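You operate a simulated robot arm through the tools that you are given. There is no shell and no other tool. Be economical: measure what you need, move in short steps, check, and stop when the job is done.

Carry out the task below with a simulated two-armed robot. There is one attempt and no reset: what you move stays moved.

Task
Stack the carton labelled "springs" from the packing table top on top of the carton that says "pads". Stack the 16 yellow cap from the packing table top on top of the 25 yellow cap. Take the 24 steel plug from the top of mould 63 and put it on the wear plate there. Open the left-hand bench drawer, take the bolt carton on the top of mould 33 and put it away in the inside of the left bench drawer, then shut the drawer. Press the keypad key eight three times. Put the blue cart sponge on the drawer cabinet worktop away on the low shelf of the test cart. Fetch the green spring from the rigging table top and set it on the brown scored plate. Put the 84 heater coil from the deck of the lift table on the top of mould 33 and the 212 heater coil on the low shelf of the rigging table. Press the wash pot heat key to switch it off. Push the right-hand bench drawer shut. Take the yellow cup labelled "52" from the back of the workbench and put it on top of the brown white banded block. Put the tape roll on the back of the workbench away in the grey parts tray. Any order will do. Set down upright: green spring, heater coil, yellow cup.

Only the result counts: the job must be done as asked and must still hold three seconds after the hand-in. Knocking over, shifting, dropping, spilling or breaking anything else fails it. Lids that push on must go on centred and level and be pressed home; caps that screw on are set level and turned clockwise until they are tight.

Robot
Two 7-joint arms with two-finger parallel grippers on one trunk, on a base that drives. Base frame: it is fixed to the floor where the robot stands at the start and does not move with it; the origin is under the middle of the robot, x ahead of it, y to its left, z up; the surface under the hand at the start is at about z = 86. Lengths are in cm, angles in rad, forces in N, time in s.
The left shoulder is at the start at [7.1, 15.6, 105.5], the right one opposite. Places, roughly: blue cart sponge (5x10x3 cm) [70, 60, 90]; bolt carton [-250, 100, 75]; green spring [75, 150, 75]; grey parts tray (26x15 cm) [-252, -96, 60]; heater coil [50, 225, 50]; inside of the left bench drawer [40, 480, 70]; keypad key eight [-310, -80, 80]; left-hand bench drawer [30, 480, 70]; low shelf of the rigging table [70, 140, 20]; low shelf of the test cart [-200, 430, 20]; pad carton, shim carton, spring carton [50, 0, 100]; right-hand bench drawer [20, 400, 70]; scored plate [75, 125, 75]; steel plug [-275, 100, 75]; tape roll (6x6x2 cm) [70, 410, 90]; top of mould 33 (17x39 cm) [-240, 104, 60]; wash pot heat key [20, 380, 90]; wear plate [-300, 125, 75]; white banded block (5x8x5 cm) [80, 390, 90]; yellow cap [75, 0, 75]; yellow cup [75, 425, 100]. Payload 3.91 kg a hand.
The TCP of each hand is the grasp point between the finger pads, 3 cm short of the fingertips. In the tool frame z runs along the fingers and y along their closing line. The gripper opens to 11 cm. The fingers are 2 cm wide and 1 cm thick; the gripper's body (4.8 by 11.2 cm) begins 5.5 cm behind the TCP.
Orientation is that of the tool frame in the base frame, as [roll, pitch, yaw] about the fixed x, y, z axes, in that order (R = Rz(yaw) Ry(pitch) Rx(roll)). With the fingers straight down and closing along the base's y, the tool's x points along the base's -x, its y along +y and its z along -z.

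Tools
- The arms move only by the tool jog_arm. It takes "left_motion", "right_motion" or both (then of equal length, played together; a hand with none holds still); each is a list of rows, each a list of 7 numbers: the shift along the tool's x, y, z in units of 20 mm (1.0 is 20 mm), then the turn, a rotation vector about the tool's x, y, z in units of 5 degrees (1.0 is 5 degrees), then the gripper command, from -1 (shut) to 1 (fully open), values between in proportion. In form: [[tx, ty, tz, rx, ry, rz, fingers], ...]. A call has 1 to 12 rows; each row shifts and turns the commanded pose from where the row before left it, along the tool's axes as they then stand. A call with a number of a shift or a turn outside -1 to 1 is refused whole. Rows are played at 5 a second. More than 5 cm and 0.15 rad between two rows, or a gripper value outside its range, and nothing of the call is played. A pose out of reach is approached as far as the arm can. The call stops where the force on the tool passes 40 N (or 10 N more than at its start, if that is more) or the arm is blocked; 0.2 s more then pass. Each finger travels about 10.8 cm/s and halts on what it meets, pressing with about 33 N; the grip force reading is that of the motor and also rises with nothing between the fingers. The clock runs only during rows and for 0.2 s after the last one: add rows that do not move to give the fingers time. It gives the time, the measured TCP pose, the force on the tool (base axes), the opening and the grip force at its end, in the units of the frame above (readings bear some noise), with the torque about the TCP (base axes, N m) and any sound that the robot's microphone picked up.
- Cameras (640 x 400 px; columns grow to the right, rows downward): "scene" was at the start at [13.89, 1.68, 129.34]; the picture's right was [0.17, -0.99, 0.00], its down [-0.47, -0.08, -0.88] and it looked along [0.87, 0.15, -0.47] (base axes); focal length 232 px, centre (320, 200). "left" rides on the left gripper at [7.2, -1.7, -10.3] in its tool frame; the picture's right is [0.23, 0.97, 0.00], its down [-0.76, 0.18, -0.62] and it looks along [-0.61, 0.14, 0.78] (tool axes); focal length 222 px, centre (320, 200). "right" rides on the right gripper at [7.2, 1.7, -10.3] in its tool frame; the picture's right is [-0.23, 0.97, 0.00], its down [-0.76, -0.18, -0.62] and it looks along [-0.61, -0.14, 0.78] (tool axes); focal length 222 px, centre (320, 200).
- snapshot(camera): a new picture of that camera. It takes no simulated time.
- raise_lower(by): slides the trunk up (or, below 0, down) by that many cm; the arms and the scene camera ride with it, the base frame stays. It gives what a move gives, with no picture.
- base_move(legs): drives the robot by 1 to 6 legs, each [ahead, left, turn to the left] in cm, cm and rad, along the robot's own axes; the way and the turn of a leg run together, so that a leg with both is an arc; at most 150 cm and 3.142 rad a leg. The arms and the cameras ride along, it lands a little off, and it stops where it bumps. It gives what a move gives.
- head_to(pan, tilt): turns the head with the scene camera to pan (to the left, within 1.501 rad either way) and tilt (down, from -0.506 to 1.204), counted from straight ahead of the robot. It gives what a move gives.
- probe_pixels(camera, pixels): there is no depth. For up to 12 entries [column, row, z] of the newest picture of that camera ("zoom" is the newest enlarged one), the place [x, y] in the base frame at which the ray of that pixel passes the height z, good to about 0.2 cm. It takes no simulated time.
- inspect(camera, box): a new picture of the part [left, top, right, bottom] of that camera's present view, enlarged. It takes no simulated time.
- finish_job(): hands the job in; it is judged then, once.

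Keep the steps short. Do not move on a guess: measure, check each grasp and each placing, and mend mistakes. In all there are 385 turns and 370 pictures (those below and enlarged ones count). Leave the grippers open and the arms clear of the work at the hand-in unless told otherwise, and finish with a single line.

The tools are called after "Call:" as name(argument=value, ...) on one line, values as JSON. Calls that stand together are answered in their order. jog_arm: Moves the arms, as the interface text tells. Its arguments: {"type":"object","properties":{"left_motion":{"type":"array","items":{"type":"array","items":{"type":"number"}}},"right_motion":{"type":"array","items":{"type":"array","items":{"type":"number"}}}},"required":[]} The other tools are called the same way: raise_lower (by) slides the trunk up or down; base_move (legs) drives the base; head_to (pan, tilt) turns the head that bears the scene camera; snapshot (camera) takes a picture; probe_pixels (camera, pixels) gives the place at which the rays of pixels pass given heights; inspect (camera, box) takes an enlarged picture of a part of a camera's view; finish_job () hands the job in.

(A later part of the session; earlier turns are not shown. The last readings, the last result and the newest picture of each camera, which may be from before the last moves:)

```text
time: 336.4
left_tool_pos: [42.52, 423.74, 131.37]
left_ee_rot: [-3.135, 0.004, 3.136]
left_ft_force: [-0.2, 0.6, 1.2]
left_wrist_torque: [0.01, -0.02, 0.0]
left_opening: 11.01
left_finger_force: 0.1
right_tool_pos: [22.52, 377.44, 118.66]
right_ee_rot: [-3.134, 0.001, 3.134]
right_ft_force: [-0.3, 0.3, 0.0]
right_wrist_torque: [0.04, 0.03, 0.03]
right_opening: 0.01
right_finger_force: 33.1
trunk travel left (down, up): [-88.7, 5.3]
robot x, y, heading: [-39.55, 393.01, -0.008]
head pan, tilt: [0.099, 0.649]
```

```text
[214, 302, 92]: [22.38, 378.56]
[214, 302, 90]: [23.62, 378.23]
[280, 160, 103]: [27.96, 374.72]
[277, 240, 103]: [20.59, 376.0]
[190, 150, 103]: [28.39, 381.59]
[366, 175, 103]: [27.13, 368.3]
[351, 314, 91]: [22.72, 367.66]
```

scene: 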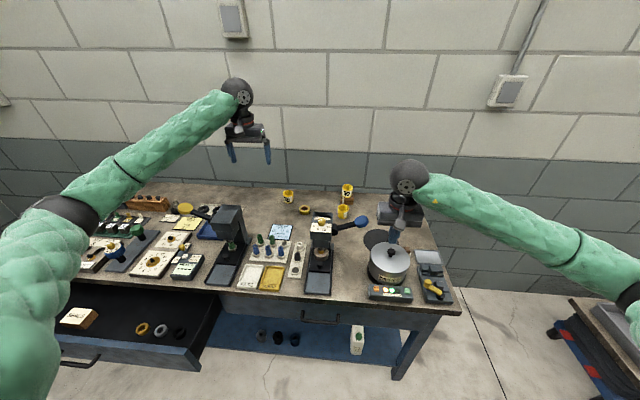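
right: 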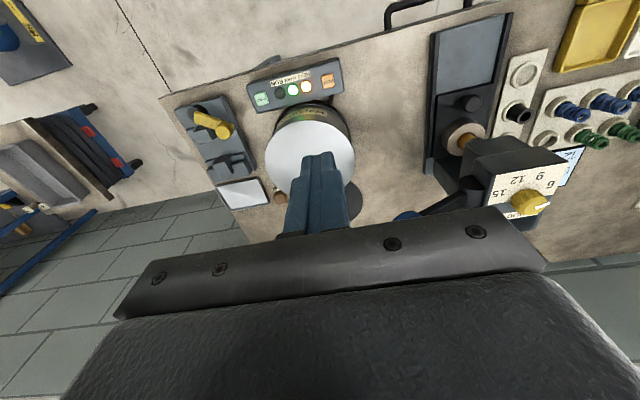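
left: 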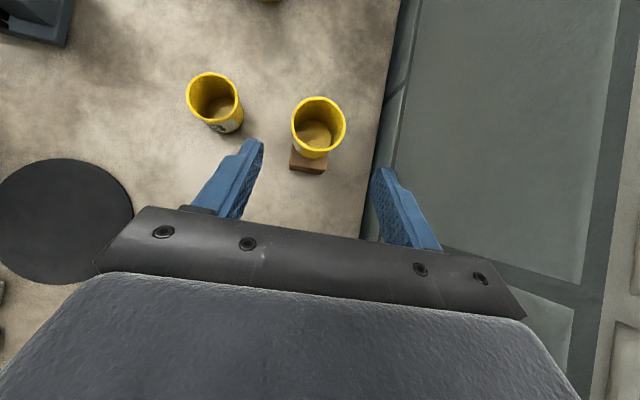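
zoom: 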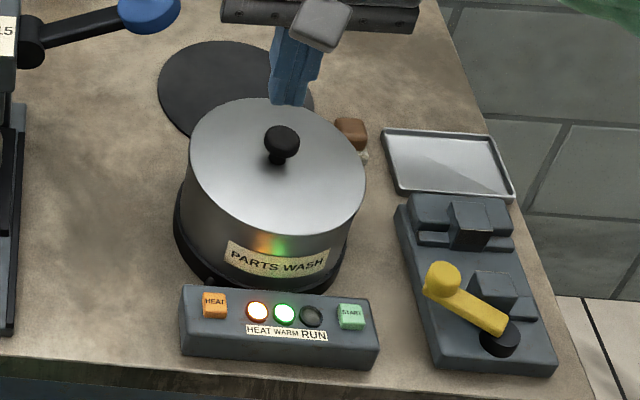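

The HEAT key is at about (21.6, 378.4), top z≈93; the lid is lower (≈94–95), so a vertical press works. I descend to just above the key.

Call:
jog_arm(right_motion=[[0.45, 0.5, 1, 0, 0, 0, -1], [0, 0, 1, 0, 0, 0, -1], [0, 0, 1, 0, 0, 0, -1], [0, 0, 1, 0, 0, 0, -1], [0, 0, 1, 0, 0, 0, -1], [0, 0, 1, 0, 0, 0, -1], [0, 0, 1, 0, 0, 0, -1], [0, 0, 1, 0, 0, 0, -1], [0, 0, 1, 0, 0, 0, -1], [0, 0, 1, 0, 0, 0, -1], [0, 0, 0, 0, 0, 0, -1]])

Call:
snapshot(camera="right")

Call:
inspect(camera="scene", box=[340, 220, 460, 310])

```text
time: 338.8
left_tool_pos: [42.45, 423.86, 131.59]
left_ee_rot: [-3.134, 0.007, 3.138]
left_ft_force: [-0.4, -0.1, 0.0]
left_wrist_torque: [0.0, 0.02, 0.02]
left_opening: 11.01
left_finger_force: 0.0
right_tool_pos: [21.79, 378.18, 98.7]
right_ee_rot: [-3.134, 0.0, 3.133]
right_ft_force: [-0.8, 1.0, 0.3]
right_wrist_torque: [-0.03, 0.02, 0.0]
right_opening: 0.0
right_finger_force: 32.1
trunk travel left (down, up): [-88.7, 5.3]
robot x, y, heading: [-39.52, 393.25, -0.012]
head pan, tilt: [0.099, 0.649]
```

```text
212 pictures are left
```

right: 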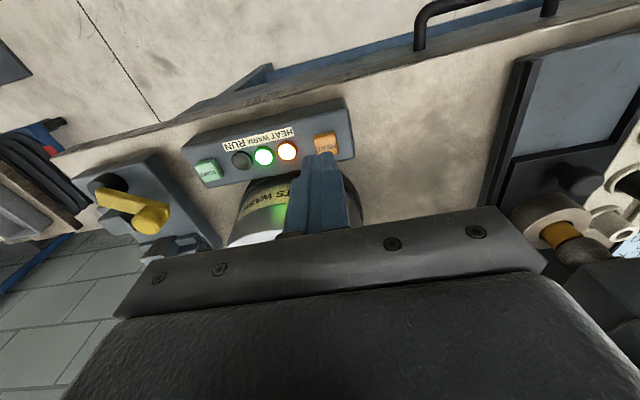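

```text
4.44 times, centred on (400, 265) of scene
```

zoom: 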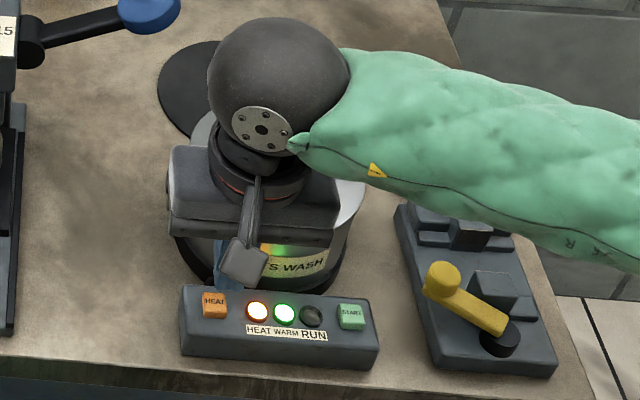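

Call:
probe_pixels(camera="right", pixels=[[326, 145, 93], [326, 145, 91], [314, 135, 91], [338, 152, 91]])

Call:
probe_pixels(camera="zoom", pixels=[[214, 302, 93], [214, 302, 91], [214, 302, 89]])

```text
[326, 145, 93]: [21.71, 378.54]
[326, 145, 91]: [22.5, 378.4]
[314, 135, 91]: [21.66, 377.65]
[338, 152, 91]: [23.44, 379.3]
```

```text
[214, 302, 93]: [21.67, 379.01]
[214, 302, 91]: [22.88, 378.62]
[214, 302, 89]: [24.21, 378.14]
```

Key confirmed at (21.7, 378.6, 93). I press down in small steps.

Call:
jog_arm(right_motion=[[0, 0.2, 0.9, 0, 0, 0, -1], [0, 0, 0.3, 0, 0, 0, -1], [0, 0, 0.1, 0, 0, 0, -1], [0, 0, 0.1, 0, 0, 0, -1], [0, 0, 0, 0, 0, 0, -1]])

Call:
inspect(camera="scene", box=[360, 260, 420, 310])

```text
time: 340.0
left_tool_pos: [42.4, 423.72, 131.59]
left_ee_rot: [-3.135, 0.006, 3.139]
left_ft_force: [-0.8, 0.0, -0.5]
left_wrist_torque: [-0.01, 0.01, 0.0]
left_opening: 11.04
left_finger_force: 0.1
right_tool_pos: [21.68, 378.61, 95.97]
right_ee_rot: [-3.136, 0.0, 3.134]
right_ft_force: [-0.5, 0.0, -0.5]
right_wrist_torque: [0.04, 0.02, -0.03]
right_opening: 0.0
right_finger_force: 33.2
trunk travel left (down, up): [-88.7, 5.3]
robot x, y, heading: [-39.68, 393.49, -0.007]
head pan, tilt: [0.099, 0.649]
```

```text
8.00 times, centred on (390, 285) of scene
```

zoom: 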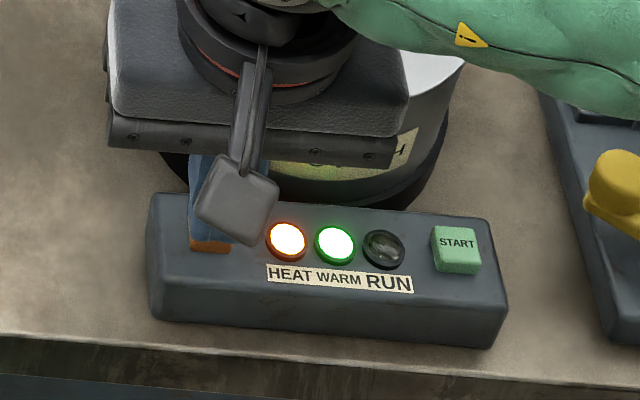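

Call:
jog_arm(right_motion=[[0, 0, 0.1, 0, 0, 0, -1], [0, 0, 0.1, 0, 0, 0, -1], [0, 0, 0, 0, 0, 0, -1]])

Call:
inspect(camera="scene", box=[360, 260, 420, 310])

```text
time: 340.8
left_tool_pos: [42.47, 423.73, 131.49]
left_ee_rot: [-3.135, 0.006, 3.139]
left_ft_force: [0.1, -1.0, 0.4]
left_wrist_torque: [0.01, 0.0, 0.01]
left_opening: 11.0
left_finger_force: 0.0
right_tool_pos: [21.64, 378.79, 95.55]
right_ee_rot: [-3.133, -0.001, 3.132]
right_ft_force: [0.4, -0.4, 0.8]
right_wrist_torque: [-0.02, 0.02, 0.02]
right_opening: 0.0
right_finger_force: 32.6
trunk travel left (down, up): [-88.7, 5.3]
robot x, y, heading: [-39.86, 393.37, -0.01]
head pan, tilt: [0.099, 0.649]
```

```text
8.00 times, centred on (390, 285) of scene
```

zoom: 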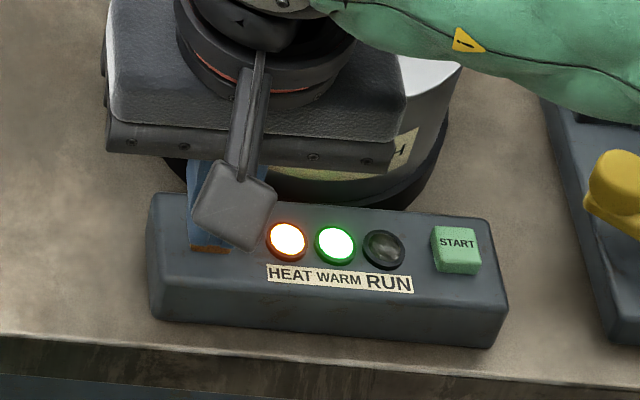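

Call:
jog_arm(right_motion=[[0, 0, 0.1, 0, 0, 0, -1], [0, 0, 0.1, 0, 0, 0, -1], [0, 0, 0.1, 0, 0, 0, -1], [0, 0, 0, 0, 0, 0, -1]])

Call:
inspect(camera="scene", box=[360, 260, 420, 310])

```text
time: 341.8
left_tool_pos: [42.43, 423.82, 131.38]
left_ee_rot: [-3.134, 0.006, 3.138]
left_ft_force: [0.3, -0.2, -0.4]
left_wrist_torque: [0.01, 0.01, 0.02]
left_opening: 11.01
left_finger_force: 0.0
right_tool_pos: [21.65, 378.9, 95.06]
right_ee_rot: [-3.135, 0.0, 3.133]
right_ft_force: [-0.9, -0.4, 2.7]
right_wrist_torque: [-0.03, -0.04, 0.01]
right_opening: 0.0
right_finger_force: 33.2
trunk travel left (down, up): [-88.7, 5.3]
robot x, y, heading: [-39.42, 393.53, -0.004]
head pan, tilt: [0.099, 0.649]
heard: click
```

```text
8.00 times, centred on (390, 285) of scene
```

zoom: 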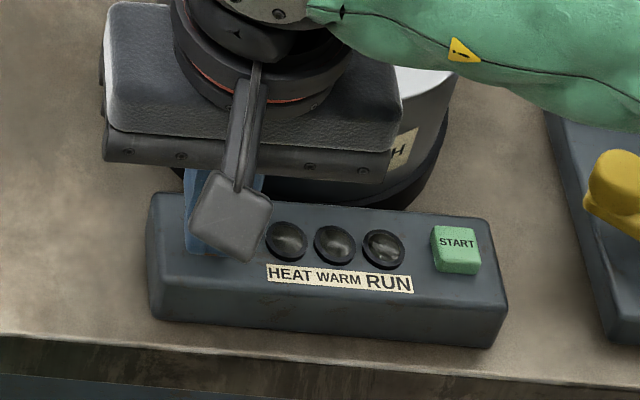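

Click heard and the HEAT lamp is off. I lift the right hand, lower nothing yet, and drive to the lift table's +y side, facing -y.

Call:
jog_arm(right_motion=[[0, 0, -0.5, 0, 0, 0, -1], [0, 0, -1, 0, 0, 0, -1], [0, 0, -1, 0, 0, 0, -1], [0, 0, -1, 0, 0, 0, -1], [0, 0, -1, 0, 0, 0, -1], [0, 0, -1, 0, 0, 0, 1], [0, 0, -1, 0, 0, 0, 1], [0, 0, -1, 0, 0, 0, 1], [0, 0, -1, 0, 0, 0, 1], [0, 0, -1, 0, 0, 0, 1]])

Call:
base_move(legs=[[-35, 0, 0], [0, -77, 0], [0, 0, -1.565], [0, 79, 0]])

Call:
head_to(pan=0.2, tilt=0.85)

Call:
snapshot(camera="scene")

```text
time: 344.0
left_tool_pos: [42.48, 423.83, 131.55]
left_ee_rot: [-3.134, 0.005, 3.139]
left_ft_force: [0.3, 0.6, -0.5]
left_wrist_torque: [-0.01, -0.02, -0.01]
left_opening: 11.02
left_finger_force: 0.0
right_tool_pos: [21.74, 378.91, 113.78]
right_ee_rot: [-3.135, 0.001, 3.131]
right_ft_force: [0.9, 0.5, 0.1]
right_wrist_torque: [0.03, -0.01, -0.01]
right_opening: 10.99
right_finger_force: 0.0
trunk travel left (down, up): [-88.7, 5.3]
robot x, y, heading: [-39.68, 393.31, -0.009]
head pan, tilt: [0.099, 0.649]
```

```text
time: 357.5
left_tool_pos: [34.78, 236.85, 131.55]
left_ee_rot: [-3.134, 0.005, 1.593]
left_ft_force: [-0.2, 0.4, -0.1]
left_wrist_torque: [0.0, 0.02, 0.0]
left_opening: 11.0
left_finger_force: 0.1
right_tool_pos: [-10.57, 256.47, 113.74]
right_ee_rot: [-3.134, 0.0, 1.587]
right_ft_force: [-0.9, 0.7, -0.1]
right_wrist_torque: [0.02, 0.02, 0.0]
right_opening: 11.01
right_finger_force: 0.1
trunk travel left (down, up): [-88.7, 5.3]
robot x, y, heading: [2.61, 318.31, -1.55]
head pan, tilt: [0.099, 0.649]
```

```text
time: 358.3
left_tool_pos: [34.96, 236.87, 131.48]
left_ee_rot: [-3.134, 0.005, 1.59]
left_ft_force: [0.0, 0.1, -0.1]
left_wrist_torque: [-0.02, 0.02, -0.01]
left_opening: 11.02
left_finger_force: 0.0
right_tool_pos: [-10.62, 256.54, 113.64]
right_ee_rot: [-3.134, 0.0, 1.588]
right_ft_force: [0.8, 0.5, 0.0]
right_wrist_torque: [-0.01, 0.0, 0.0]
right_opening: 11.01
right_finger_force: 0.1
trunk travel left (down, up): [-88.7, 5.3]
robot x, y, heading: [2.33, 318.1, -1.556]
head pan, tilt: [0.201, 0.85]
```

```text
207 pictures are left
```

scene: 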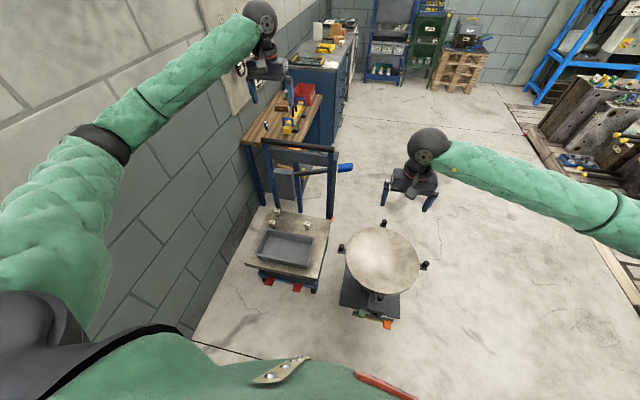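

Call:
inspect(camera="scene", box=[250, 195, 330, 245])

Call:
inspect(camera="left", box=[160, 0, 480, 200])

```text
8.00 times, centred on (290, 220) of scene
```

zoom: 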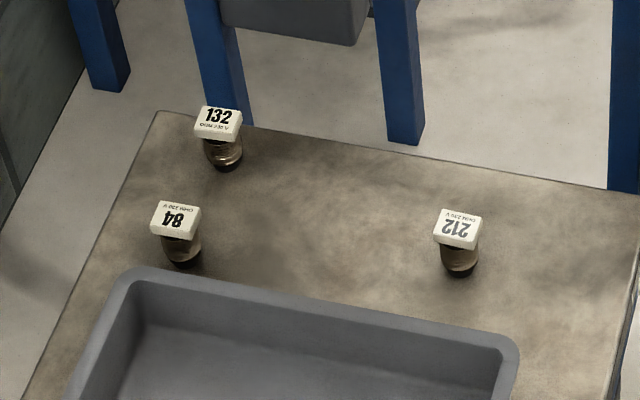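

```text
2.00 times, centred on (320, 100) of left
```

zoom: 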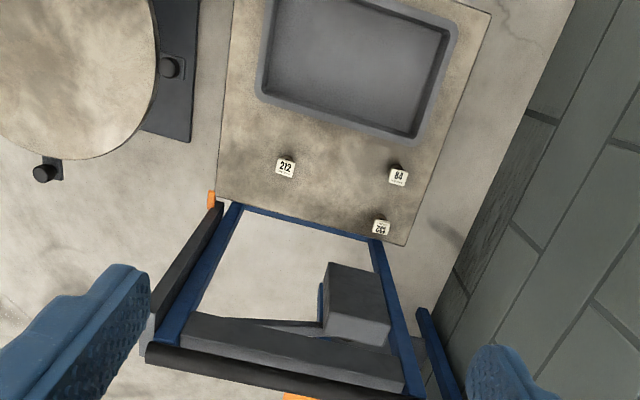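

212 is at (31.9, 223), 84 at (54.7, 227) and 132 is the third. I raise the right hand clear, move in 9 cm and 5 cm left, then lower the trunk 40.

Call:
jog_arm(right_motion=[[0, 0, -1, 0, 0, 0, 1], [0, 0, -1, 0, 0, 0, 1], [0, 0, -1, 0, 0, 0, 1], [0, 0, -1, 0, 0, 0, 1], [0, 0, -1, 0, 0, 0, 1], [0, 0, -1, 0, 0, 0, 1], [0, 0, -1, 0, 0, 0, 1], [0, 0, -1, 0, 0, 0, 1], [0, 0, -1, 0, 0, 0, 1], [0, 0, -1, 0, 0, 0, 1]])

Call:
base_move(legs=[[8, 5, 0]])

Call:
raise_lower(by=-40)

Call:
snapshot(camera="left")

Call:
snapshot(camera="scene")

```text
time: 360.5
left_tool_pos: [34.85, 236.84, 131.53]
left_ee_rot: [-3.136, 0.005, 1.591]
left_ft_force: [-0.7, -0.2, 0.5]
left_wrist_torque: [0.02, 0.0, 0.01]
left_opening: 10.99
left_finger_force: 0.0
right_tool_pos: [-10.46, 256.48, 133.77]
right_ee_rot: [-3.135, 0.0, 1.586]
right_ft_force: [-0.1, 0.2, -0.5]
right_wrist_torque: [0.01, 0.01, 0.01]
right_opening: 10.99
right_finger_force: 0.1
trunk travel left (down, up): [-88.7, 5.3]
robot x, y, heading: [2.24, 318.39, -1.557]
head pan, tilt: [0.201, 0.85]
```

```text
time: 361.6
left_tool_pos: [40.08, 229.56, 131.65]
left_ee_rot: [-3.135, 0.008, 1.596]
left_ft_force: [0.6, 0.1, -0.1]
left_wrist_torque: [-0.05, -0.01, 0.03]
left_opening: 11.01
left_finger_force: 0.0
right_tool_pos: [-5.23, 249.04, 133.89]
right_ee_rot: [-3.135, 0.001, 1.589]
right_ft_force: [0.2, 0.1, -0.1]
right_wrist_torque: [0.04, -0.03, 0.01]
right_opening: 11.0
right_finger_force: 0.0
trunk travel left (down, up): [-88.7, 5.3]
robot x, y, heading: [7.37, 310.43, -1.553]
head pan, tilt: [0.201, 0.85]
```

```text
time: 365.4
left_tool_pos: [40.01, 229.5, 91.63]
left_ee_rot: [-3.135, 0.005, 1.596]
left_ft_force: [-0.6, -0.1, -1.1]
left_wrist_torque: [0.02, 0.03, 0.0]
left_opening: 10.99
left_finger_force: 0.1
right_tool_pos: [-5.24, 248.89, 93.83]
right_ee_rot: [-3.134, 0.001, 1.59]
right_ft_force: [-0.2, 0.5, 0.3]
right_wrist_torque: [0.02, -0.02, -0.01]
right_opening: 11.0
right_finger_force: 0.1
trunk travel left (down, up): [-48.7, 45.3]
robot x, y, heading: [7.52, 310.32, -1.553]
head pan, tilt: [0.201, 0.85]
```

```text
204 pictures are left
```

left: 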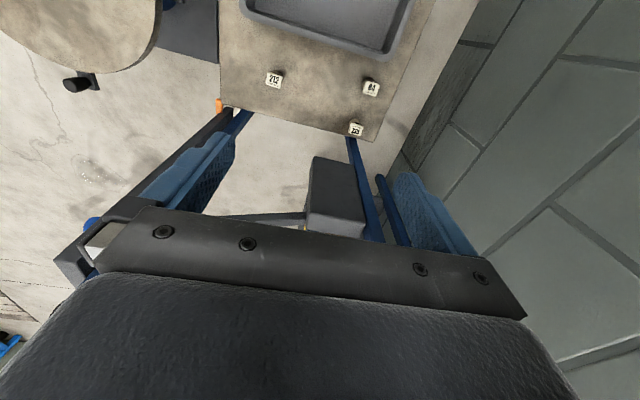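

```text
203 pictures are left
```

scene: 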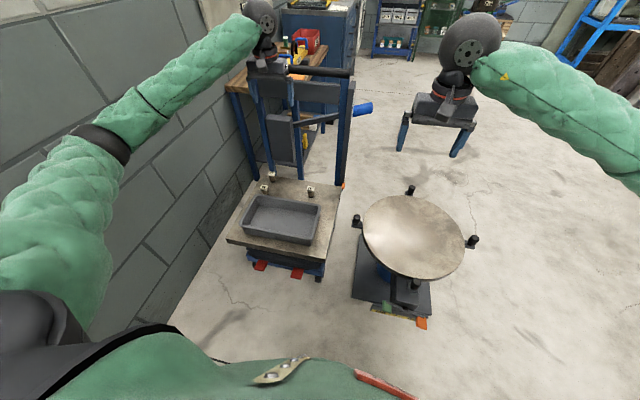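

Call:
probe_pixels(camera="left", pixels=[[274, 80, 45], [371, 89, 45], [356, 130, 45], [274, 80, 43], [120, 200, 90], [75, 250, 90], [330, 165, 70]])

Call:
inspect(camera="scene", box=[220, 50, 380, 250])

Call:
probe_pixels(camera="scene", pixels=[[310, 189, 45], [265, 187, 45], [272, 175, 45], [355, 75, 90], [270, 70, 90]])

```text
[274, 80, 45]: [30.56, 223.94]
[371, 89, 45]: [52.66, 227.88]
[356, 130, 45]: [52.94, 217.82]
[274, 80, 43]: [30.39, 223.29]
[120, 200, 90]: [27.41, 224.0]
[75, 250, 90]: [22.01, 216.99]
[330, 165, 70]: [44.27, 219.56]
```

```text
2.00 times, centred on (300, 150) of scene
```

zoom: 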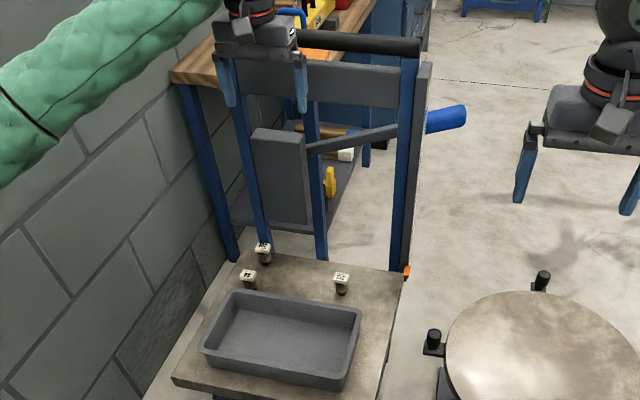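

```text
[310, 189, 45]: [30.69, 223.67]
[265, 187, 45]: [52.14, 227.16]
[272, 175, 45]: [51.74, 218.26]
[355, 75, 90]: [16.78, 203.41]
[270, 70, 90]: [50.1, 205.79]
```

Both cameras agree: label tops z≈45, 212 at (30.6, 223.8), 84 at (52.4, 227.5). I descend above 212.

Call:
jog_arm(left_motion=[[-0.24, -0.39, 1, 0, 0, 0, 0.6], [-0.24, -0.39, 1, 0, 0, 0, 0.6], [-0.24, -0.39, 1, 0, 0, 0, 0.6], [-0.24, -0.39, 1, 0, 0, 0, 0.6], [-0.24, -0.39, 1, 0, 0, 0, 0.6], [-0.24, -0.39, 1, 0, 0, 0, 0.6], [-0.24, -0.39, 1, 0, 0, 0, 0.3], [-0.24, -0.39, 1, 0, 0, 0, 0.3], [-0.24, -0.39, 1, 0, 0, 0, 0.3], [-0.24, -0.39, 1, 0, 0, 0, 0.1], [-0.24, -0.39, 1, 0, 0, 0, 0.1], [-0.24, -0.39, 1, 0, 0, 0, 0.1]])

Call:
jog_arm(left_motion=[[0, 0, 1, 0, 0, 0, 0.1], [0, 0, 1, 0, 0, 0, 0.1], [0, 0, 1, 0, 0, 0, 0.1], [0, 0, 0.7, 0, 0, 0, 0.1], [0, 0, 0, 0, 0, 0, 0.1]])

Call:
inspect(camera="left", box=[220, 60, 420, 185])

```text
time: 368.0
left_tool_pos: [30.6, 223.23, 67.55]
left_ee_rot: [-3.134, 0.005, 1.595]
left_ft_force: [-0.6, -0.7, -0.8]
left_wrist_torque: [0.0, 0.01, 0.03]
left_opening: 6.05
left_finger_force: 0.0
right_tool_pos: [-5.2, 248.85, 93.73]
right_ee_rot: [-3.135, 0.0, 1.59]
right_ft_force: [-0.1, 0.2, 0.3]
right_wrist_torque: [0.04, 0.0, 0.0]
right_opening: 10.99
right_finger_force: 0.1
trunk travel left (down, up): [-48.7, 45.3]
robot x, y, heading: [7.14, 310.15, -1.549]
head pan, tilt: [0.201, 0.85]
```

```text
time: 369.2
left_tool_pos: [30.6, 223.14, 60.32]
left_ee_rot: [-3.134, 0.006, 1.596]
left_ft_force: [-0.1, -0.2, 0.7]
left_wrist_torque: [0.03, 0.0, -0.01]
left_opening: 6.02
left_finger_force: 0.0
right_tool_pos: [-5.15, 248.98, 93.95]
right_ee_rot: [-3.135, 0.0, 1.591]
right_ft_force: [0.6, 0.3, 0.4]
right_wrist_torque: [-0.02, -0.01, -0.01]
right_opening: 10.97
right_finger_force: 0.1
trunk travel left (down, up): [-48.7, 45.3]
robot x, y, heading: [7.46, 310.32, -1.555]
head pan, tilt: [0.201, 0.85]
```

```text
3.20 times, centred on (320, 122) of left
```

zoom: 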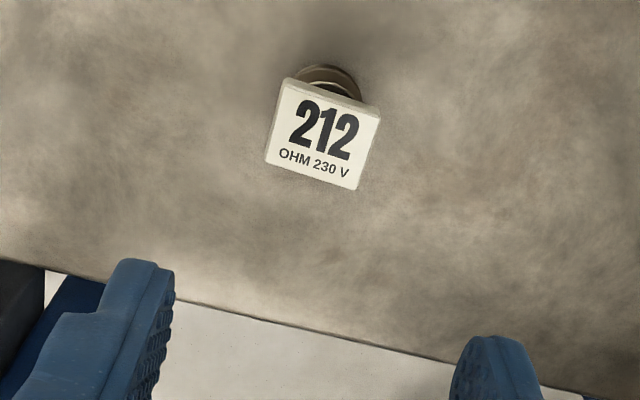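

Call:
probe_pixels(camera="zoom", pixels=[[323, 134, 45], [285, 80, 45], [380, 108, 45], [357, 190, 45], [265, 158, 45], [330, 66, 40]])

```text
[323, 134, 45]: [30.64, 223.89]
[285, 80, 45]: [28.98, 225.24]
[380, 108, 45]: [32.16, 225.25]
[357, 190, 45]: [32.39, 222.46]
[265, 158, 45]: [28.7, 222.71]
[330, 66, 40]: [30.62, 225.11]
```

Label centre (30.6, 223.9), 3.3 wide along x. I descend to z=43.5 and grip.

Call:
jog_arm(left_motion=[[0.37, 0, 1, 0, 0, 0, 0.1], [0, 0, 1, 0, 0, 0, 0.1], [0, 0, 1, 0, 0, 0, 0.1], [0, 0, 1, 0, 0, 0, 0.1], [0, 0, 1, 0, 0, 0, 0.1], [0, 0, 1, 0, 0, 0, 0.1], [0, 0, 1, 0, 0, 0, 0.1], [0, 0, 1, 0, 0, 0, 0.1], [0, 0, 0.4, 0, 0, 0, 0.1], [0, 0, 0, 0, 0, 0, -1], [0, 0, 0, 0, 0, 0, -1], [0, 0, 0, 0, 0, 0, -1]])

Call:
snapshot(camera="left")

```text
time: 371.8
left_tool_pos: [30.68, 224.03, 43.46]
left_ee_rot: [-3.133, 0.005, 1.595]
left_ft_force: [-1.0, -0.2, 0.5]
left_wrist_torque: [0.01, 0.0, -0.01]
left_opening: 3.37
left_finger_force: 32.5
right_tool_pos: [-5.23, 248.78, 93.92]
right_ee_rot: [-3.134, 0.0, 1.589]
right_ft_force: [-0.7, -0.2, 0.4]
right_wrist_torque: [0.06, -0.03, -0.01]
right_opening: 10.97
right_finger_force: 0.1
trunk travel left (down, up): [-48.7, 45.3]
robot x, y, heading: [7.22, 310.57, -1.549]
head pan, tilt: [0.201, 0.85]
```

```text
200 pictures are left
```

left: 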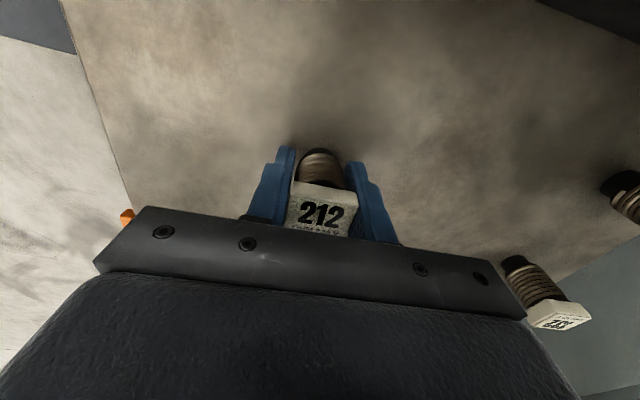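

Held. I lift, raise the trunk 40 and drive round to the front of the rigging table.

Call:
jog_arm(left_motion=[[0, 0, -1, 0, 0, 0, -1], [0, 0, -1, 0, 0, 0, -1], [0, 0, -1, 0, 0, 0, -1], [0, 0, -1, 0, 0, 0, -1], [0, 0, -1, 0, 0, 0, -1], [0, 0, -1, 0, 0, 0, -1], [0, 0, -1, 0, 0, 0, -1], [0, 0, -1, 0, 0, 0, -1], [0, 0, -1, 0, 0, 0, -1], [0, 0, -1, 0, 0, 0, -1]])

Call:
raise_lower(by=35)

Call:
base_move(legs=[[-6, 0, 0], [0, -80, 0], [150, 0, 0], [14, 0, 0], [0, 0, 1.555], [50, 0, 0]])

Call:
head_to(pan=0.0, tilt=0.75)

Call:
snapshot(camera="scene")

Call:
snapshot(camera="left")

```text
time: 374.0
left_tool_pos: [30.76, 224.07, 63.23]
left_ee_rot: [-3.135, 0.006, 1.596]
left_ft_force: [-0.5, 0.5, -1.4]
left_wrist_torque: [0.0, 0.02, -0.01]
left_opening: 3.4
left_finger_force: 33.0
right_tool_pos: [-5.07, 248.92, 93.83]
right_ee_rot: [-3.134, 0.0, 1.589]
right_ft_force: [0.7, -0.3, 0.0]
right_wrist_torque: [0.0, -0.01, 0.0]
right_opening: 10.99
right_finger_force: 0.0
trunk travel left (down, up): [-48.7, 45.3]
robot x, y, heading: [7.45, 310.34, -1.552]
head pan, tilt: [0.201, 0.85]
```

```text
time: 377.4
left_tool_pos: [30.74, 223.8, 98.16]
left_ee_rot: [-3.134, 0.006, 1.597]
left_ft_force: [-0.9, -0.4, -0.8]
left_wrist_torque: [0.0, -0.02, 0.0]
left_opening: 3.36
left_finger_force: 33.2
right_tool_pos: [-5.26, 248.93, 128.85]
right_ee_rot: [-3.134, -0.002, 1.59]
right_ft_force: [-0.3, -0.5, -0.6]
right_wrist_torque: [0.01, -0.02, 0.0]
right_opening: 11.0
right_finger_force: 0.0
trunk travel left (down, up): [-83.7, 10.3]
robot x, y, heading: [7.92, 310.43, -1.551]
head pan, tilt: [0.201, 0.85]
```

```text
time: 396.6
left_tool_pos: [67.18, 180.53, 98.22]
left_ee_rot: [-3.135, 0.006, -3.087]
left_ft_force: [0.4, 0.0, -1.0]
left_wrist_torque: [0.01, 0.02, 0.04]
left_opening: 3.36
left_finger_force: 33.0
right_tool_pos: [43.45, 143.81, 128.79]
right_ee_rot: [-3.134, 0.001, -3.094]
right_ft_force: [0.5, 0.1, -0.5]
right_wrist_torque: [0.02, 0.0, 0.03]
right_opening: 11.0
right_finger_force: 0.1
trunk travel left (down, up): [-83.7, 10.3]
robot x, y, heading: [-18.85, 154.77, 0.044]
head pan, tilt: [0.201, 0.85]
```

```text
time: 397.3
left_tool_pos: [67.24, 180.58, 98.1]
left_ee_rot: [-3.136, 0.005, -3.088]
left_ft_force: [-0.2, 0.3, -0.6]
left_wrist_torque: [0.01, 0.01, 0.01]
left_opening: 3.35
left_finger_force: 32.5
right_tool_pos: [43.41, 143.9, 128.75]
right_ee_rot: [-3.134, 0.002, -3.094]
right_ft_force: [-0.3, 0.5, -0.1]
right_wrist_torque: [0.01, -0.01, -0.02]
right_opening: 11.01
right_finger_force: 0.0
trunk travel left (down, up): [-83.7, 10.3]
robot x, y, heading: [-18.65, 155.05, 0.044]
head pan, tilt: [0.0, 0.75]
```

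```text
199 pictures are left
```

scene: 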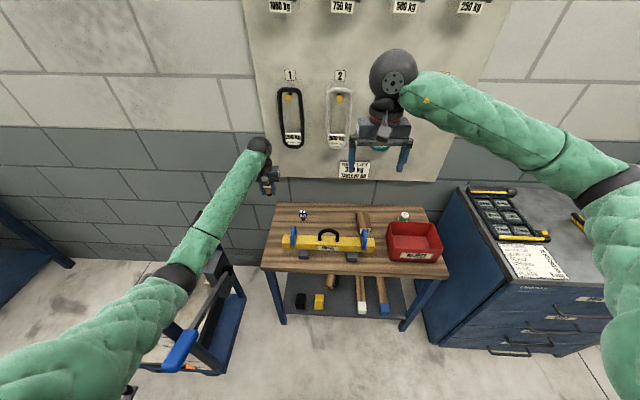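

```text
198 pictures are left
```

left: 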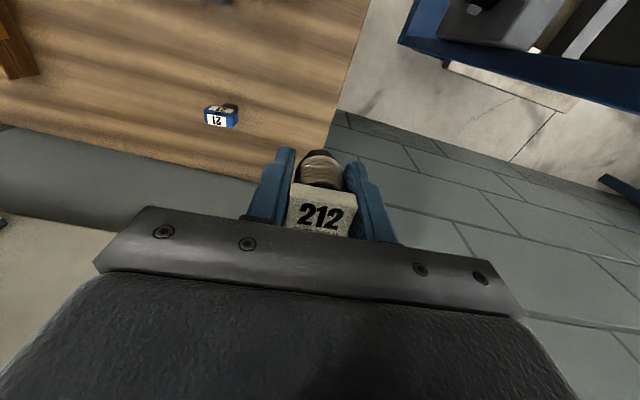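

Call:
inspect(camera="scene", box=[260, 250, 440, 340])

Call:
probe_pixels(camera="zoom", pixels=[[100, 215, 20], [480, 215, 20], [100, 230, 20], [180, 210, 20], [360, 225, 20], [440, 225, 20], [15, 80, 72], [640, 80, 72]])

```text
3.56 times, centred on (350, 295) of scene
```

zoom: 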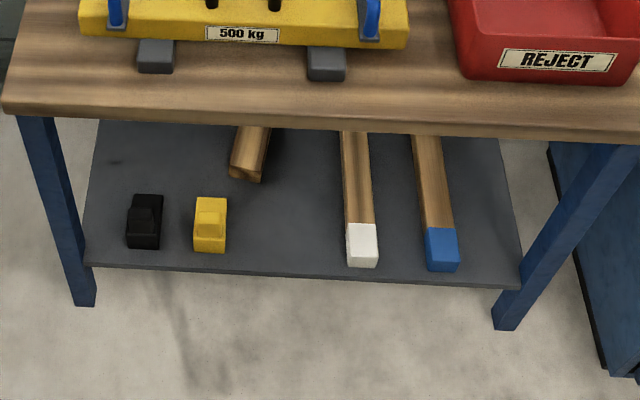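

```text
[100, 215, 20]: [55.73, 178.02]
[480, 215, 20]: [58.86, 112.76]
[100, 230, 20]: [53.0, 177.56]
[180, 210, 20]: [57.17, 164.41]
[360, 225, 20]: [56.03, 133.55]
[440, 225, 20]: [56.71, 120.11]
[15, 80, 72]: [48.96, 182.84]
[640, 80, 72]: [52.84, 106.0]
```

There's a free place on the low shelf between the yellow block and the white-headed mallet, around y≈148. I back off 20 cm and go right 32, so I can lower the hand in front of the table.

Call:
base_move(legs=[[-20, 0, -0.044], [0, -32, 0]])

Call:
jog_arm(left_motion=[[1, 0, 0, 0, 0, 0.4, -1], [1, 0, 0, 0, 0, 0.2, -1], [1, 0, 0, 0, 0, 0, -1], [1, 0, 0, 0, 0, 0, -1], [1, 0, 0, 0, 0, 0, -1]])

Call:
snapshot(camera="scene")

```text
time: 400.6
left_tool_pos: [48.54, 144.96, 98.3]
left_ee_rot: [-3.135, 0.006, -3.128]
left_ft_force: [-0.2, 0.2, -0.7]
left_wrist_torque: [0.04, 0.01, 0.01]
left_opening: 3.33
left_finger_force: 32.6
right_tool_pos: [23.31, 109.26, 128.85]
right_ee_rot: [-3.135, 0.001, -3.134]
right_ft_force: [-0.8, -0.5, -0.1]
right_wrist_torque: [0.0, 0.04, 0.0]
right_opening: 11.02
right_finger_force: 0.1
trunk travel left (down, up): [-83.7, 10.3]
robot x, y, heading: [-38.44, 122.46, 0.012]
head pan, tilt: [0.0, 0.75]
```

```text
time: 401.8
left_tool_pos: [38.35, 145.19, 98.15]
left_ee_rot: [-3.135, 0.006, 3.103]
left_ft_force: [0.5, -0.8, -0.6]
left_wrist_torque: [0.02, 0.0, 0.0]
left_opening: 3.36
left_finger_force: 33.4
right_tool_pos: [23.15, 109.24, 128.67]
right_ee_rot: [-3.135, -0.001, -3.133]
right_ft_force: [0.2, 0.2, 0.4]
right_wrist_torque: [0.0, 0.01, 0.02]
right_opening: 11.01
right_finger_force: 0.1
trunk travel left (down, up): [-83.7, 10.3]
robot x, y, heading: [-38.65, 122.14, 0.007]
head pan, tilt: [0.0, 0.75]
```

```text
196 pictures are left
```

scene: 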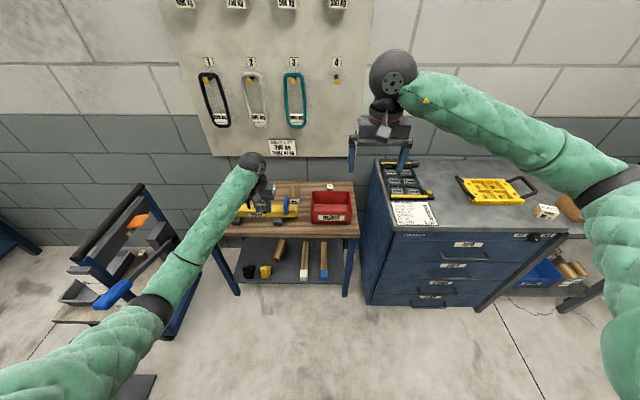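

Call:
probe_pixels(camera="scene", pixels=[[98, 305, 90], [98, 305, 80], [128, 283, 90], [128, 283, 80], [145, 310, 110], [145, 310, 100], [225, 236, 72], [357, 236, 72], [240, 278, 20], [345, 285, 20]])

```text
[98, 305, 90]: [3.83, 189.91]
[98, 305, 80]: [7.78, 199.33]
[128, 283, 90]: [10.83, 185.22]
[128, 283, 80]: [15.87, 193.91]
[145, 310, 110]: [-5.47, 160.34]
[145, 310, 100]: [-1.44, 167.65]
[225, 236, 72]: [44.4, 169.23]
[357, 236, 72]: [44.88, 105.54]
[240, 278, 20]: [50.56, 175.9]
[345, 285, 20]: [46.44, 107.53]
```

Clear of the lift table's lever by ~18 cm. I lower the trunk 70 cm in two steps.

Call:
raise_lower(by=-40)

Call:
raise_lower(by=-28)

Call:
head_to(pan=0.25, tilt=0.5)

Call:
snapshot(camera="scene")

Call:
snapshot(camera="left")

```text
time: 405.7
left_tool_pos: [38.38, 145.18, 58.29]
left_ee_rot: [-3.135, 0.006, 3.103]
left_ft_force: [0.3, 0.0, -1.3]
left_wrist_torque: [-0.02, -0.04, 0.03]
left_opening: 3.32
left_finger_force: 32.8
right_tool_pos: [23.36, 109.33, 88.91]
right_ee_rot: [-3.136, 0.0, -3.133]
right_ft_force: [0.1, -0.4, -0.3]
right_wrist_torque: [-0.01, 0.01, 0.01]
right_opening: 11.01
right_finger_force: 0.0
trunk travel left (down, up): [-43.7, 50.3]
robot x, y, heading: [-38.14, 122.66, 0.01]
head pan, tilt: [0.0, 0.75]
```

```text
time: 408.5
left_tool_pos: [38.3, 145.16, 30.18]
left_ee_rot: [-3.134, 0.006, 3.103]
left_ft_force: [-0.3, -0.6, -1.5]
left_wrist_torque: [0.02, 0.0, 0.02]
left_opening: 3.37
left_finger_force: 32.9
right_tool_pos: [23.27, 109.26, 60.9]
right_ee_rot: [-3.135, 0.001, -3.133]
right_ft_force: [0.1, -1.0, 0.3]
right_wrist_torque: [0.01, -0.01, 0.01]
right_opening: 10.99
right_finger_force: 0.1
trunk travel left (down, up): [-15.7, 78.3]
robot x, y, heading: [-38.17, 122.87, 0.012]
head pan, tilt: [0.0, 0.75]
```

```text
time: 409.3
left_tool_pos: [38.49, 145.16, 30.03]
left_ee_rot: [-3.135, 0.005, 3.103]
left_ft_force: [0.2, -0.6, -1.1]
left_wrist_torque: [0.0, 0.01, -0.02]
left_opening: 3.38
left_finger_force: 32.5
right_tool_pos: [23.3, 109.23, 60.84]
right_ee_rot: [-3.135, 0.002, -3.133]
right_ft_force: [1.1, -0.7, -0.2]
right_wrist_torque: [-0.02, -0.01, -0.05]
right_opening: 10.99
right_finger_force: 0.1
trunk travel left (down, up): [-15.7, 78.3]
robot x, y, heading: [-38.01, 122.22, 0.013]
head pan, tilt: [0.25, 0.499]
```

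```text
195 pictures are left
```

scene: 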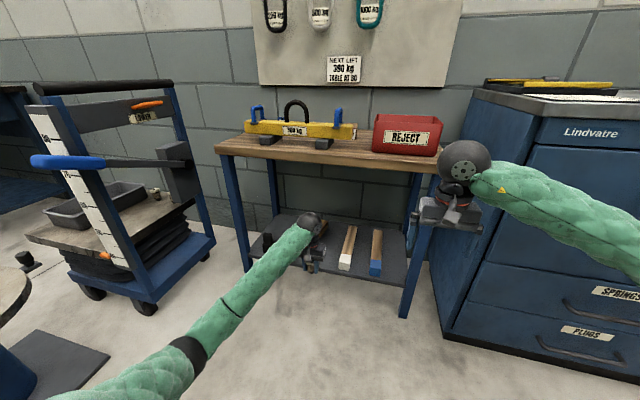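

```text
194 pictures are left
```

left: 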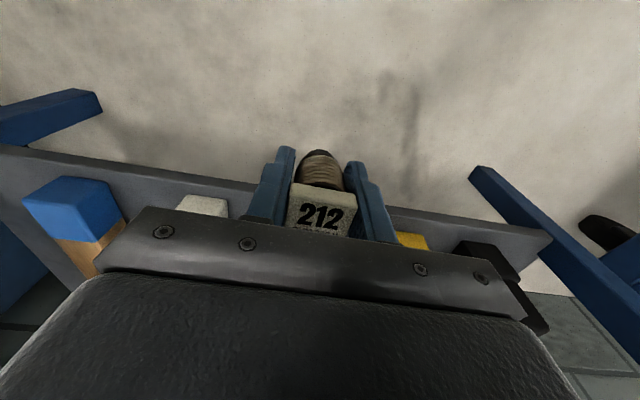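

Call:
inspect(camera="scene", box=[240, 200, 420, 300])

Call:
probe_pixels(camera="left", pixels=[[150, 172, 20], [150, 172, 16], [150, 172, 24], [450, 220, 20], [450, 220, 16], [395, 232, 22]])

```text
3.56 times, centred on (330, 250) of scene
```

zoom: 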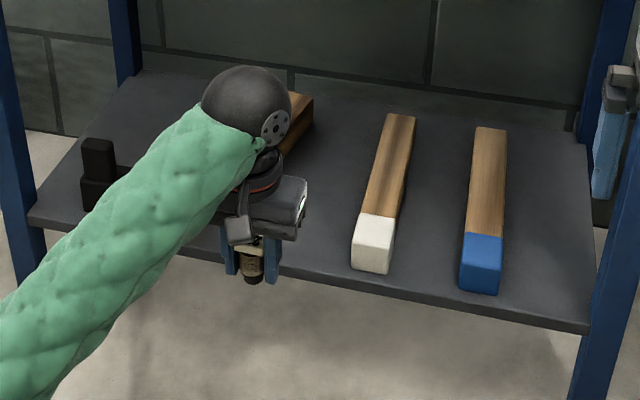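

```text
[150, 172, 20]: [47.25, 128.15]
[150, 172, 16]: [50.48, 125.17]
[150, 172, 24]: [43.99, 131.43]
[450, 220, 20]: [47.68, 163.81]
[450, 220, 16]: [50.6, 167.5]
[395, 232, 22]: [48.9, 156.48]
```

Call:
probe_pixels(camera="zoom", pixels=[[320, 278, 20], [320, 278, 16], [320, 278, 24], [500, 305, 20], [500, 305, 16], [330, 235, 20], [330, 235, 18]])

```text
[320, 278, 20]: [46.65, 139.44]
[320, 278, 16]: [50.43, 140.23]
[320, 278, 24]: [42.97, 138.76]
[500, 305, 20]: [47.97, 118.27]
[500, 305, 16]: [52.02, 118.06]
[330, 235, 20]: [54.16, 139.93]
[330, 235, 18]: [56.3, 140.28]
```

I move in 15 cm over the shelf at z=30, then look.

Call:
jog_arm(left_motion=[[-1, 0, 0, 0, 0, 0, -1], [-1, 0, 0, 0, 0, 0, -1], [-1, 0, 0, 0, 0, 0, -1], [-1, 0, 0, 0, 0, 0, -1], [-1, 0, 0, 0, 0, 0, -1], [-1, 0, 0, 0, 0, 0, -1], [-1, 0, 0, 0, 0, 0, -1], [-0.5, 0, 0, 0, 0, 0, -1], [0, 0, 0, 0, 0, 0, -1]])

Call:
snapshot(camera="left")

Call:
inspect(camera="scene", box=[240, 200, 420, 300])

```text
time: 411.3
left_tool_pos: [53.47, 144.54, 30.3]
left_ee_rot: [-3.136, 0.006, 3.104]
left_ft_force: [0.6, 0.0, -1.8]
left_wrist_torque: [-0.01, -0.02, -0.03]
left_opening: 3.37
left_finger_force: 32.7
right_tool_pos: [23.23, 109.31, 60.8]
right_ee_rot: [-3.135, 0.0, -3.132]
right_ft_force: [0.2, 0.8, -0.3]
right_wrist_torque: [0.01, -0.01, 0.02]
right_opening: 11.0
right_finger_force: 0.0
trunk travel left (down, up): [-15.7, 78.3]
robot x, y, heading: [-38.07, 122.12, 0.005]
head pan, tilt: [0.25, 0.499]
```

```text
192 pictures are left
```

left: 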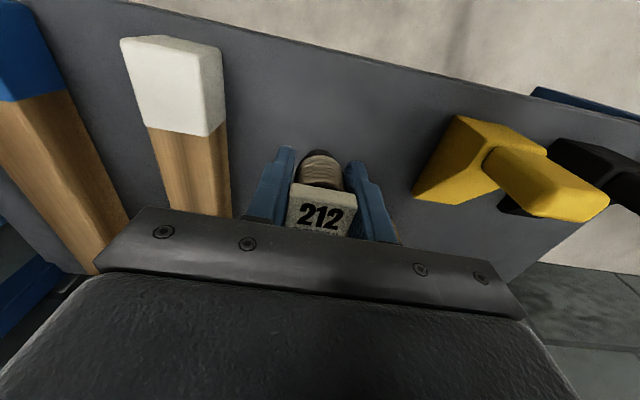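

```text
3.56 times, centred on (330, 250) of scene
```

zoom: 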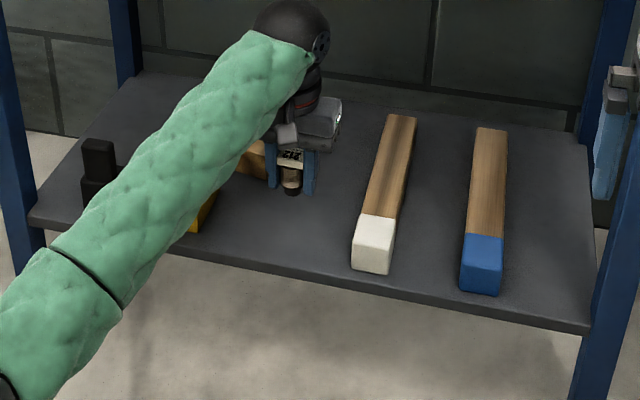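

Call:
jog_arm(left_motion=[[0, 0, 1, 0, 0, 0, -1], [0, 0, 1, 0, 0, 0, -1], [0, 0, 0.5, 0, 0, 0, -1], [0, 0, 0.3, 0, 0, 0, -1], [0, 0, 0.2, 0, 0, 0, -1], [0, 0, 0, 0, 0, 0, -1]])

Call:
inspect(camera="scene", box=[280, 210, 380, 270])

```text
time: 412.7
left_tool_pos: [53.42, 144.57, 24.22]
left_ee_rot: [-3.136, 0.005, 3.102]
left_ft_force: [0.3, -0.1, -0.8]
left_wrist_torque: [-0.02, 0.01, -0.01]
left_opening: 3.36
left_finger_force: 32.8
right_tool_pos: [23.31, 109.24, 60.71]
right_ee_rot: [-3.133, 0.0, -3.132]
right_ft_force: [-0.8, -0.5, 0.1]
right_wrist_torque: [-0.01, 0.05, -0.01]
right_opening: 10.98
right_finger_force: 0.0
trunk travel left (down, up): [-15.7, 78.3]
robot x, y, heading: [-38.14, 122.9, 0.01]
head pan, tilt: [0.25, 0.499]
```

```text
6.40 times, centred on (330, 240) of scene
```

zoom: 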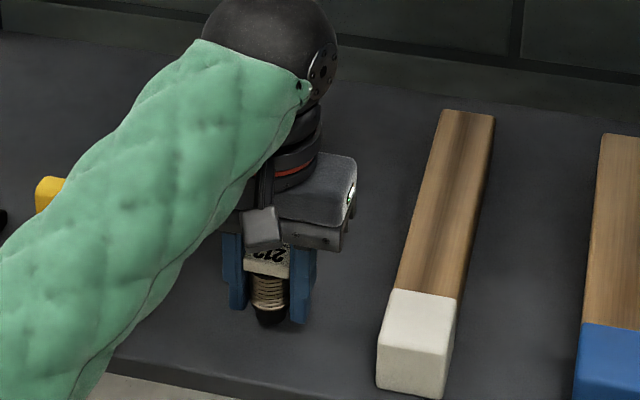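

Call:
jog_arm(left_motion=[[0, 0, 0.1, 0, 0, 0, -1], [0, 0, 0.1, 0, 0, 0, -1], [0, 0, 0.1, 0, 0, 0, -1], [0, 0, 0.1, 0, 0, 0, -1], [0, 0, 0.1, 0, 0, 0, -1], [0, 0, 0.1, 0, 0, 0, -1], [0, 0, 0.1, 0, 0, 0, -1], [0, 0, 0.1, 0, 0, 0, -1], [0, 0, 0, 0, 0, 0, -1]])

```text
time: 414.7
left_tool_pos: [53.64, 144.49, 23.03]
left_ee_rot: [-3.136, 0.01, 3.102]
left_ft_force: [6.4, 1.8, 31.5]
left_wrist_torque: [0.29, -0.09, -0.09]
left_opening: 3.37
left_finger_force: 33.1
right_tool_pos: [23.11, 109.17, 60.88]
right_ee_rot: [-3.134, 0.002, -3.134]
right_ft_force: [-0.2, -0.1, 0.1]
right_wrist_torque: [0.03, 0.01, -0.02]
right_opening: 11.0
right_finger_force: 0.1
trunk travel left (down, up): [-15.7, 78.3]
robot x, y, heading: [-38.73, 122.92, 0.013]
head pan, tilt: [0.25, 0.499]
```

Contact. I ease up 3 mm, open, rise and back out.

Call:
jog_arm(left_motion=[[0, 0, -0.18, 0, 0, 0, -1], [0, 0, 0, 0, 0, 0, -0.25], [0, 0, 0, 0, 0, 0, 0], [0, 0, 0, 0, 0, 0, 0], [0, 0, -0.6, 0, 0, 0, 0], [0, 0, -1, 0, 0, 0, 0], [0, 0, -1, 0, 0, 0, 0], [0, 0, -1, 0, 0, 0, 0]])

Call:
jog_arm(left_motion=[[1, 0, 0, 0, 0, 0, 0], [1, 0, 0, 0, 0, 0, 0], [1, 0, 0, 0, 0, 0, 0], [1, 0, 0, 0, 0, 0, 0], [1, 0, 0, 0, 0, 0, 0], [1, 0, 0, 0, 0, 0, 0], [1, 0, 0, 0, 0, 0, 0], [1, 0, 0, 0, 0, 0, 1], [1, 0, 0, 0, 0, 0, 1]])

Call:
inspect(camera="scene", box=[240, 200, 420, 300])

```text
time: 416.5
left_tool_pos: [53.52, 144.6, 30.2]
left_ee_rot: [-3.137, 0.008, 3.102]
left_ft_force: [-0.2, -0.3, -0.2]
left_wrist_torque: [0.01, 0.0, -0.02]
left_opening: 5.49
left_finger_force: 0.1
right_tool_pos: [23.33, 109.34, 60.77]
right_ee_rot: [-3.136, 0.001, -3.134]
right_ft_force: [-0.3, 0.4, 0.2]
right_wrist_torque: [0.01, -0.02, 0.01]
right_opening: 11.01
right_finger_force: 0.0
trunk travel left (down, up): [-15.7, 78.3]
robot x, y, heading: [-38.36, 122.56, 0.012]
head pan, tilt: [0.25, 0.499]
```

```text
time: 418.5
left_tool_pos: [35.41, 145.22, 30.06]
left_ee_rot: [-3.136, 0.006, 3.104]
left_ft_force: [0.0, -0.3, 0.8]
left_wrist_torque: [0.02, 0.0, 0.0]
left_opening: 10.99
left_finger_force: 0.0
right_tool_pos: [23.14, 109.22, 60.88]
right_ee_rot: [-3.134, 0.0, -3.133]
right_ft_force: [0.1, -0.9, 0.6]
right_wrist_torque: [0.01, -0.02, 0.01]
right_opening: 11.0
right_finger_force: 0.0
trunk travel left (down, up): [-15.7, 78.3]
robot x, y, heading: [-37.99, 122.62, 0.014]
head pan, tilt: [0.25, 0.499]
```

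```text
3.56 times, centred on (330, 250) of scene
```

zoom: 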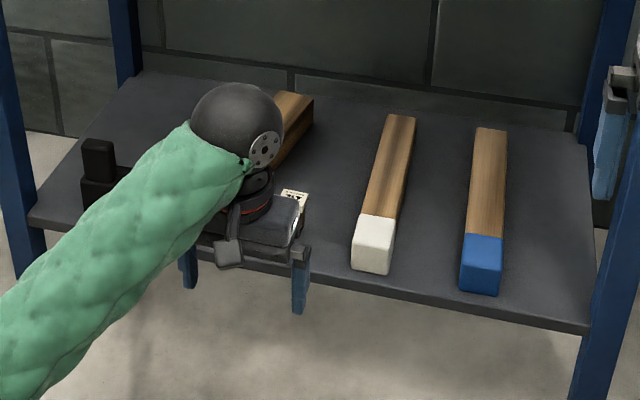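

Call:
raise_lower(by=40)

Call:
inspect(camera="scene", box=[240, 220, 420, 340])

```text
time: 422.3
left_tool_pos: [35.47, 145.28, 70.03]
left_ee_rot: [-3.133, 0.005, 3.102]
left_ft_force: [-0.3, 0.4, -0.2]
left_wrist_torque: [-0.02, -0.01, 0.01]
left_opening: 11.01
left_finger_force: 0.1
right_tool_pos: [23.26, 109.31, 100.71]
right_ee_rot: [-3.137, 0.0, -3.132]
right_ft_force: [-0.4, 0.5, -0.2]
right_wrist_torque: [0.0, -0.01, 0.0]
right_opening: 11.01
right_finger_force: 0.0
trunk travel left (down, up): [-55.7, 38.3]
robot x, y, heading: [-38.54, 122.96, 0.009]
head pan, tilt: [0.25, 0.499]
```

```text
3.33 times, centred on (330, 280) of scene
```

zoom: 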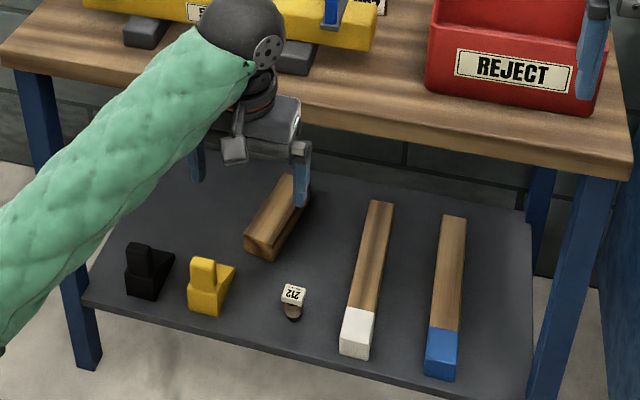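

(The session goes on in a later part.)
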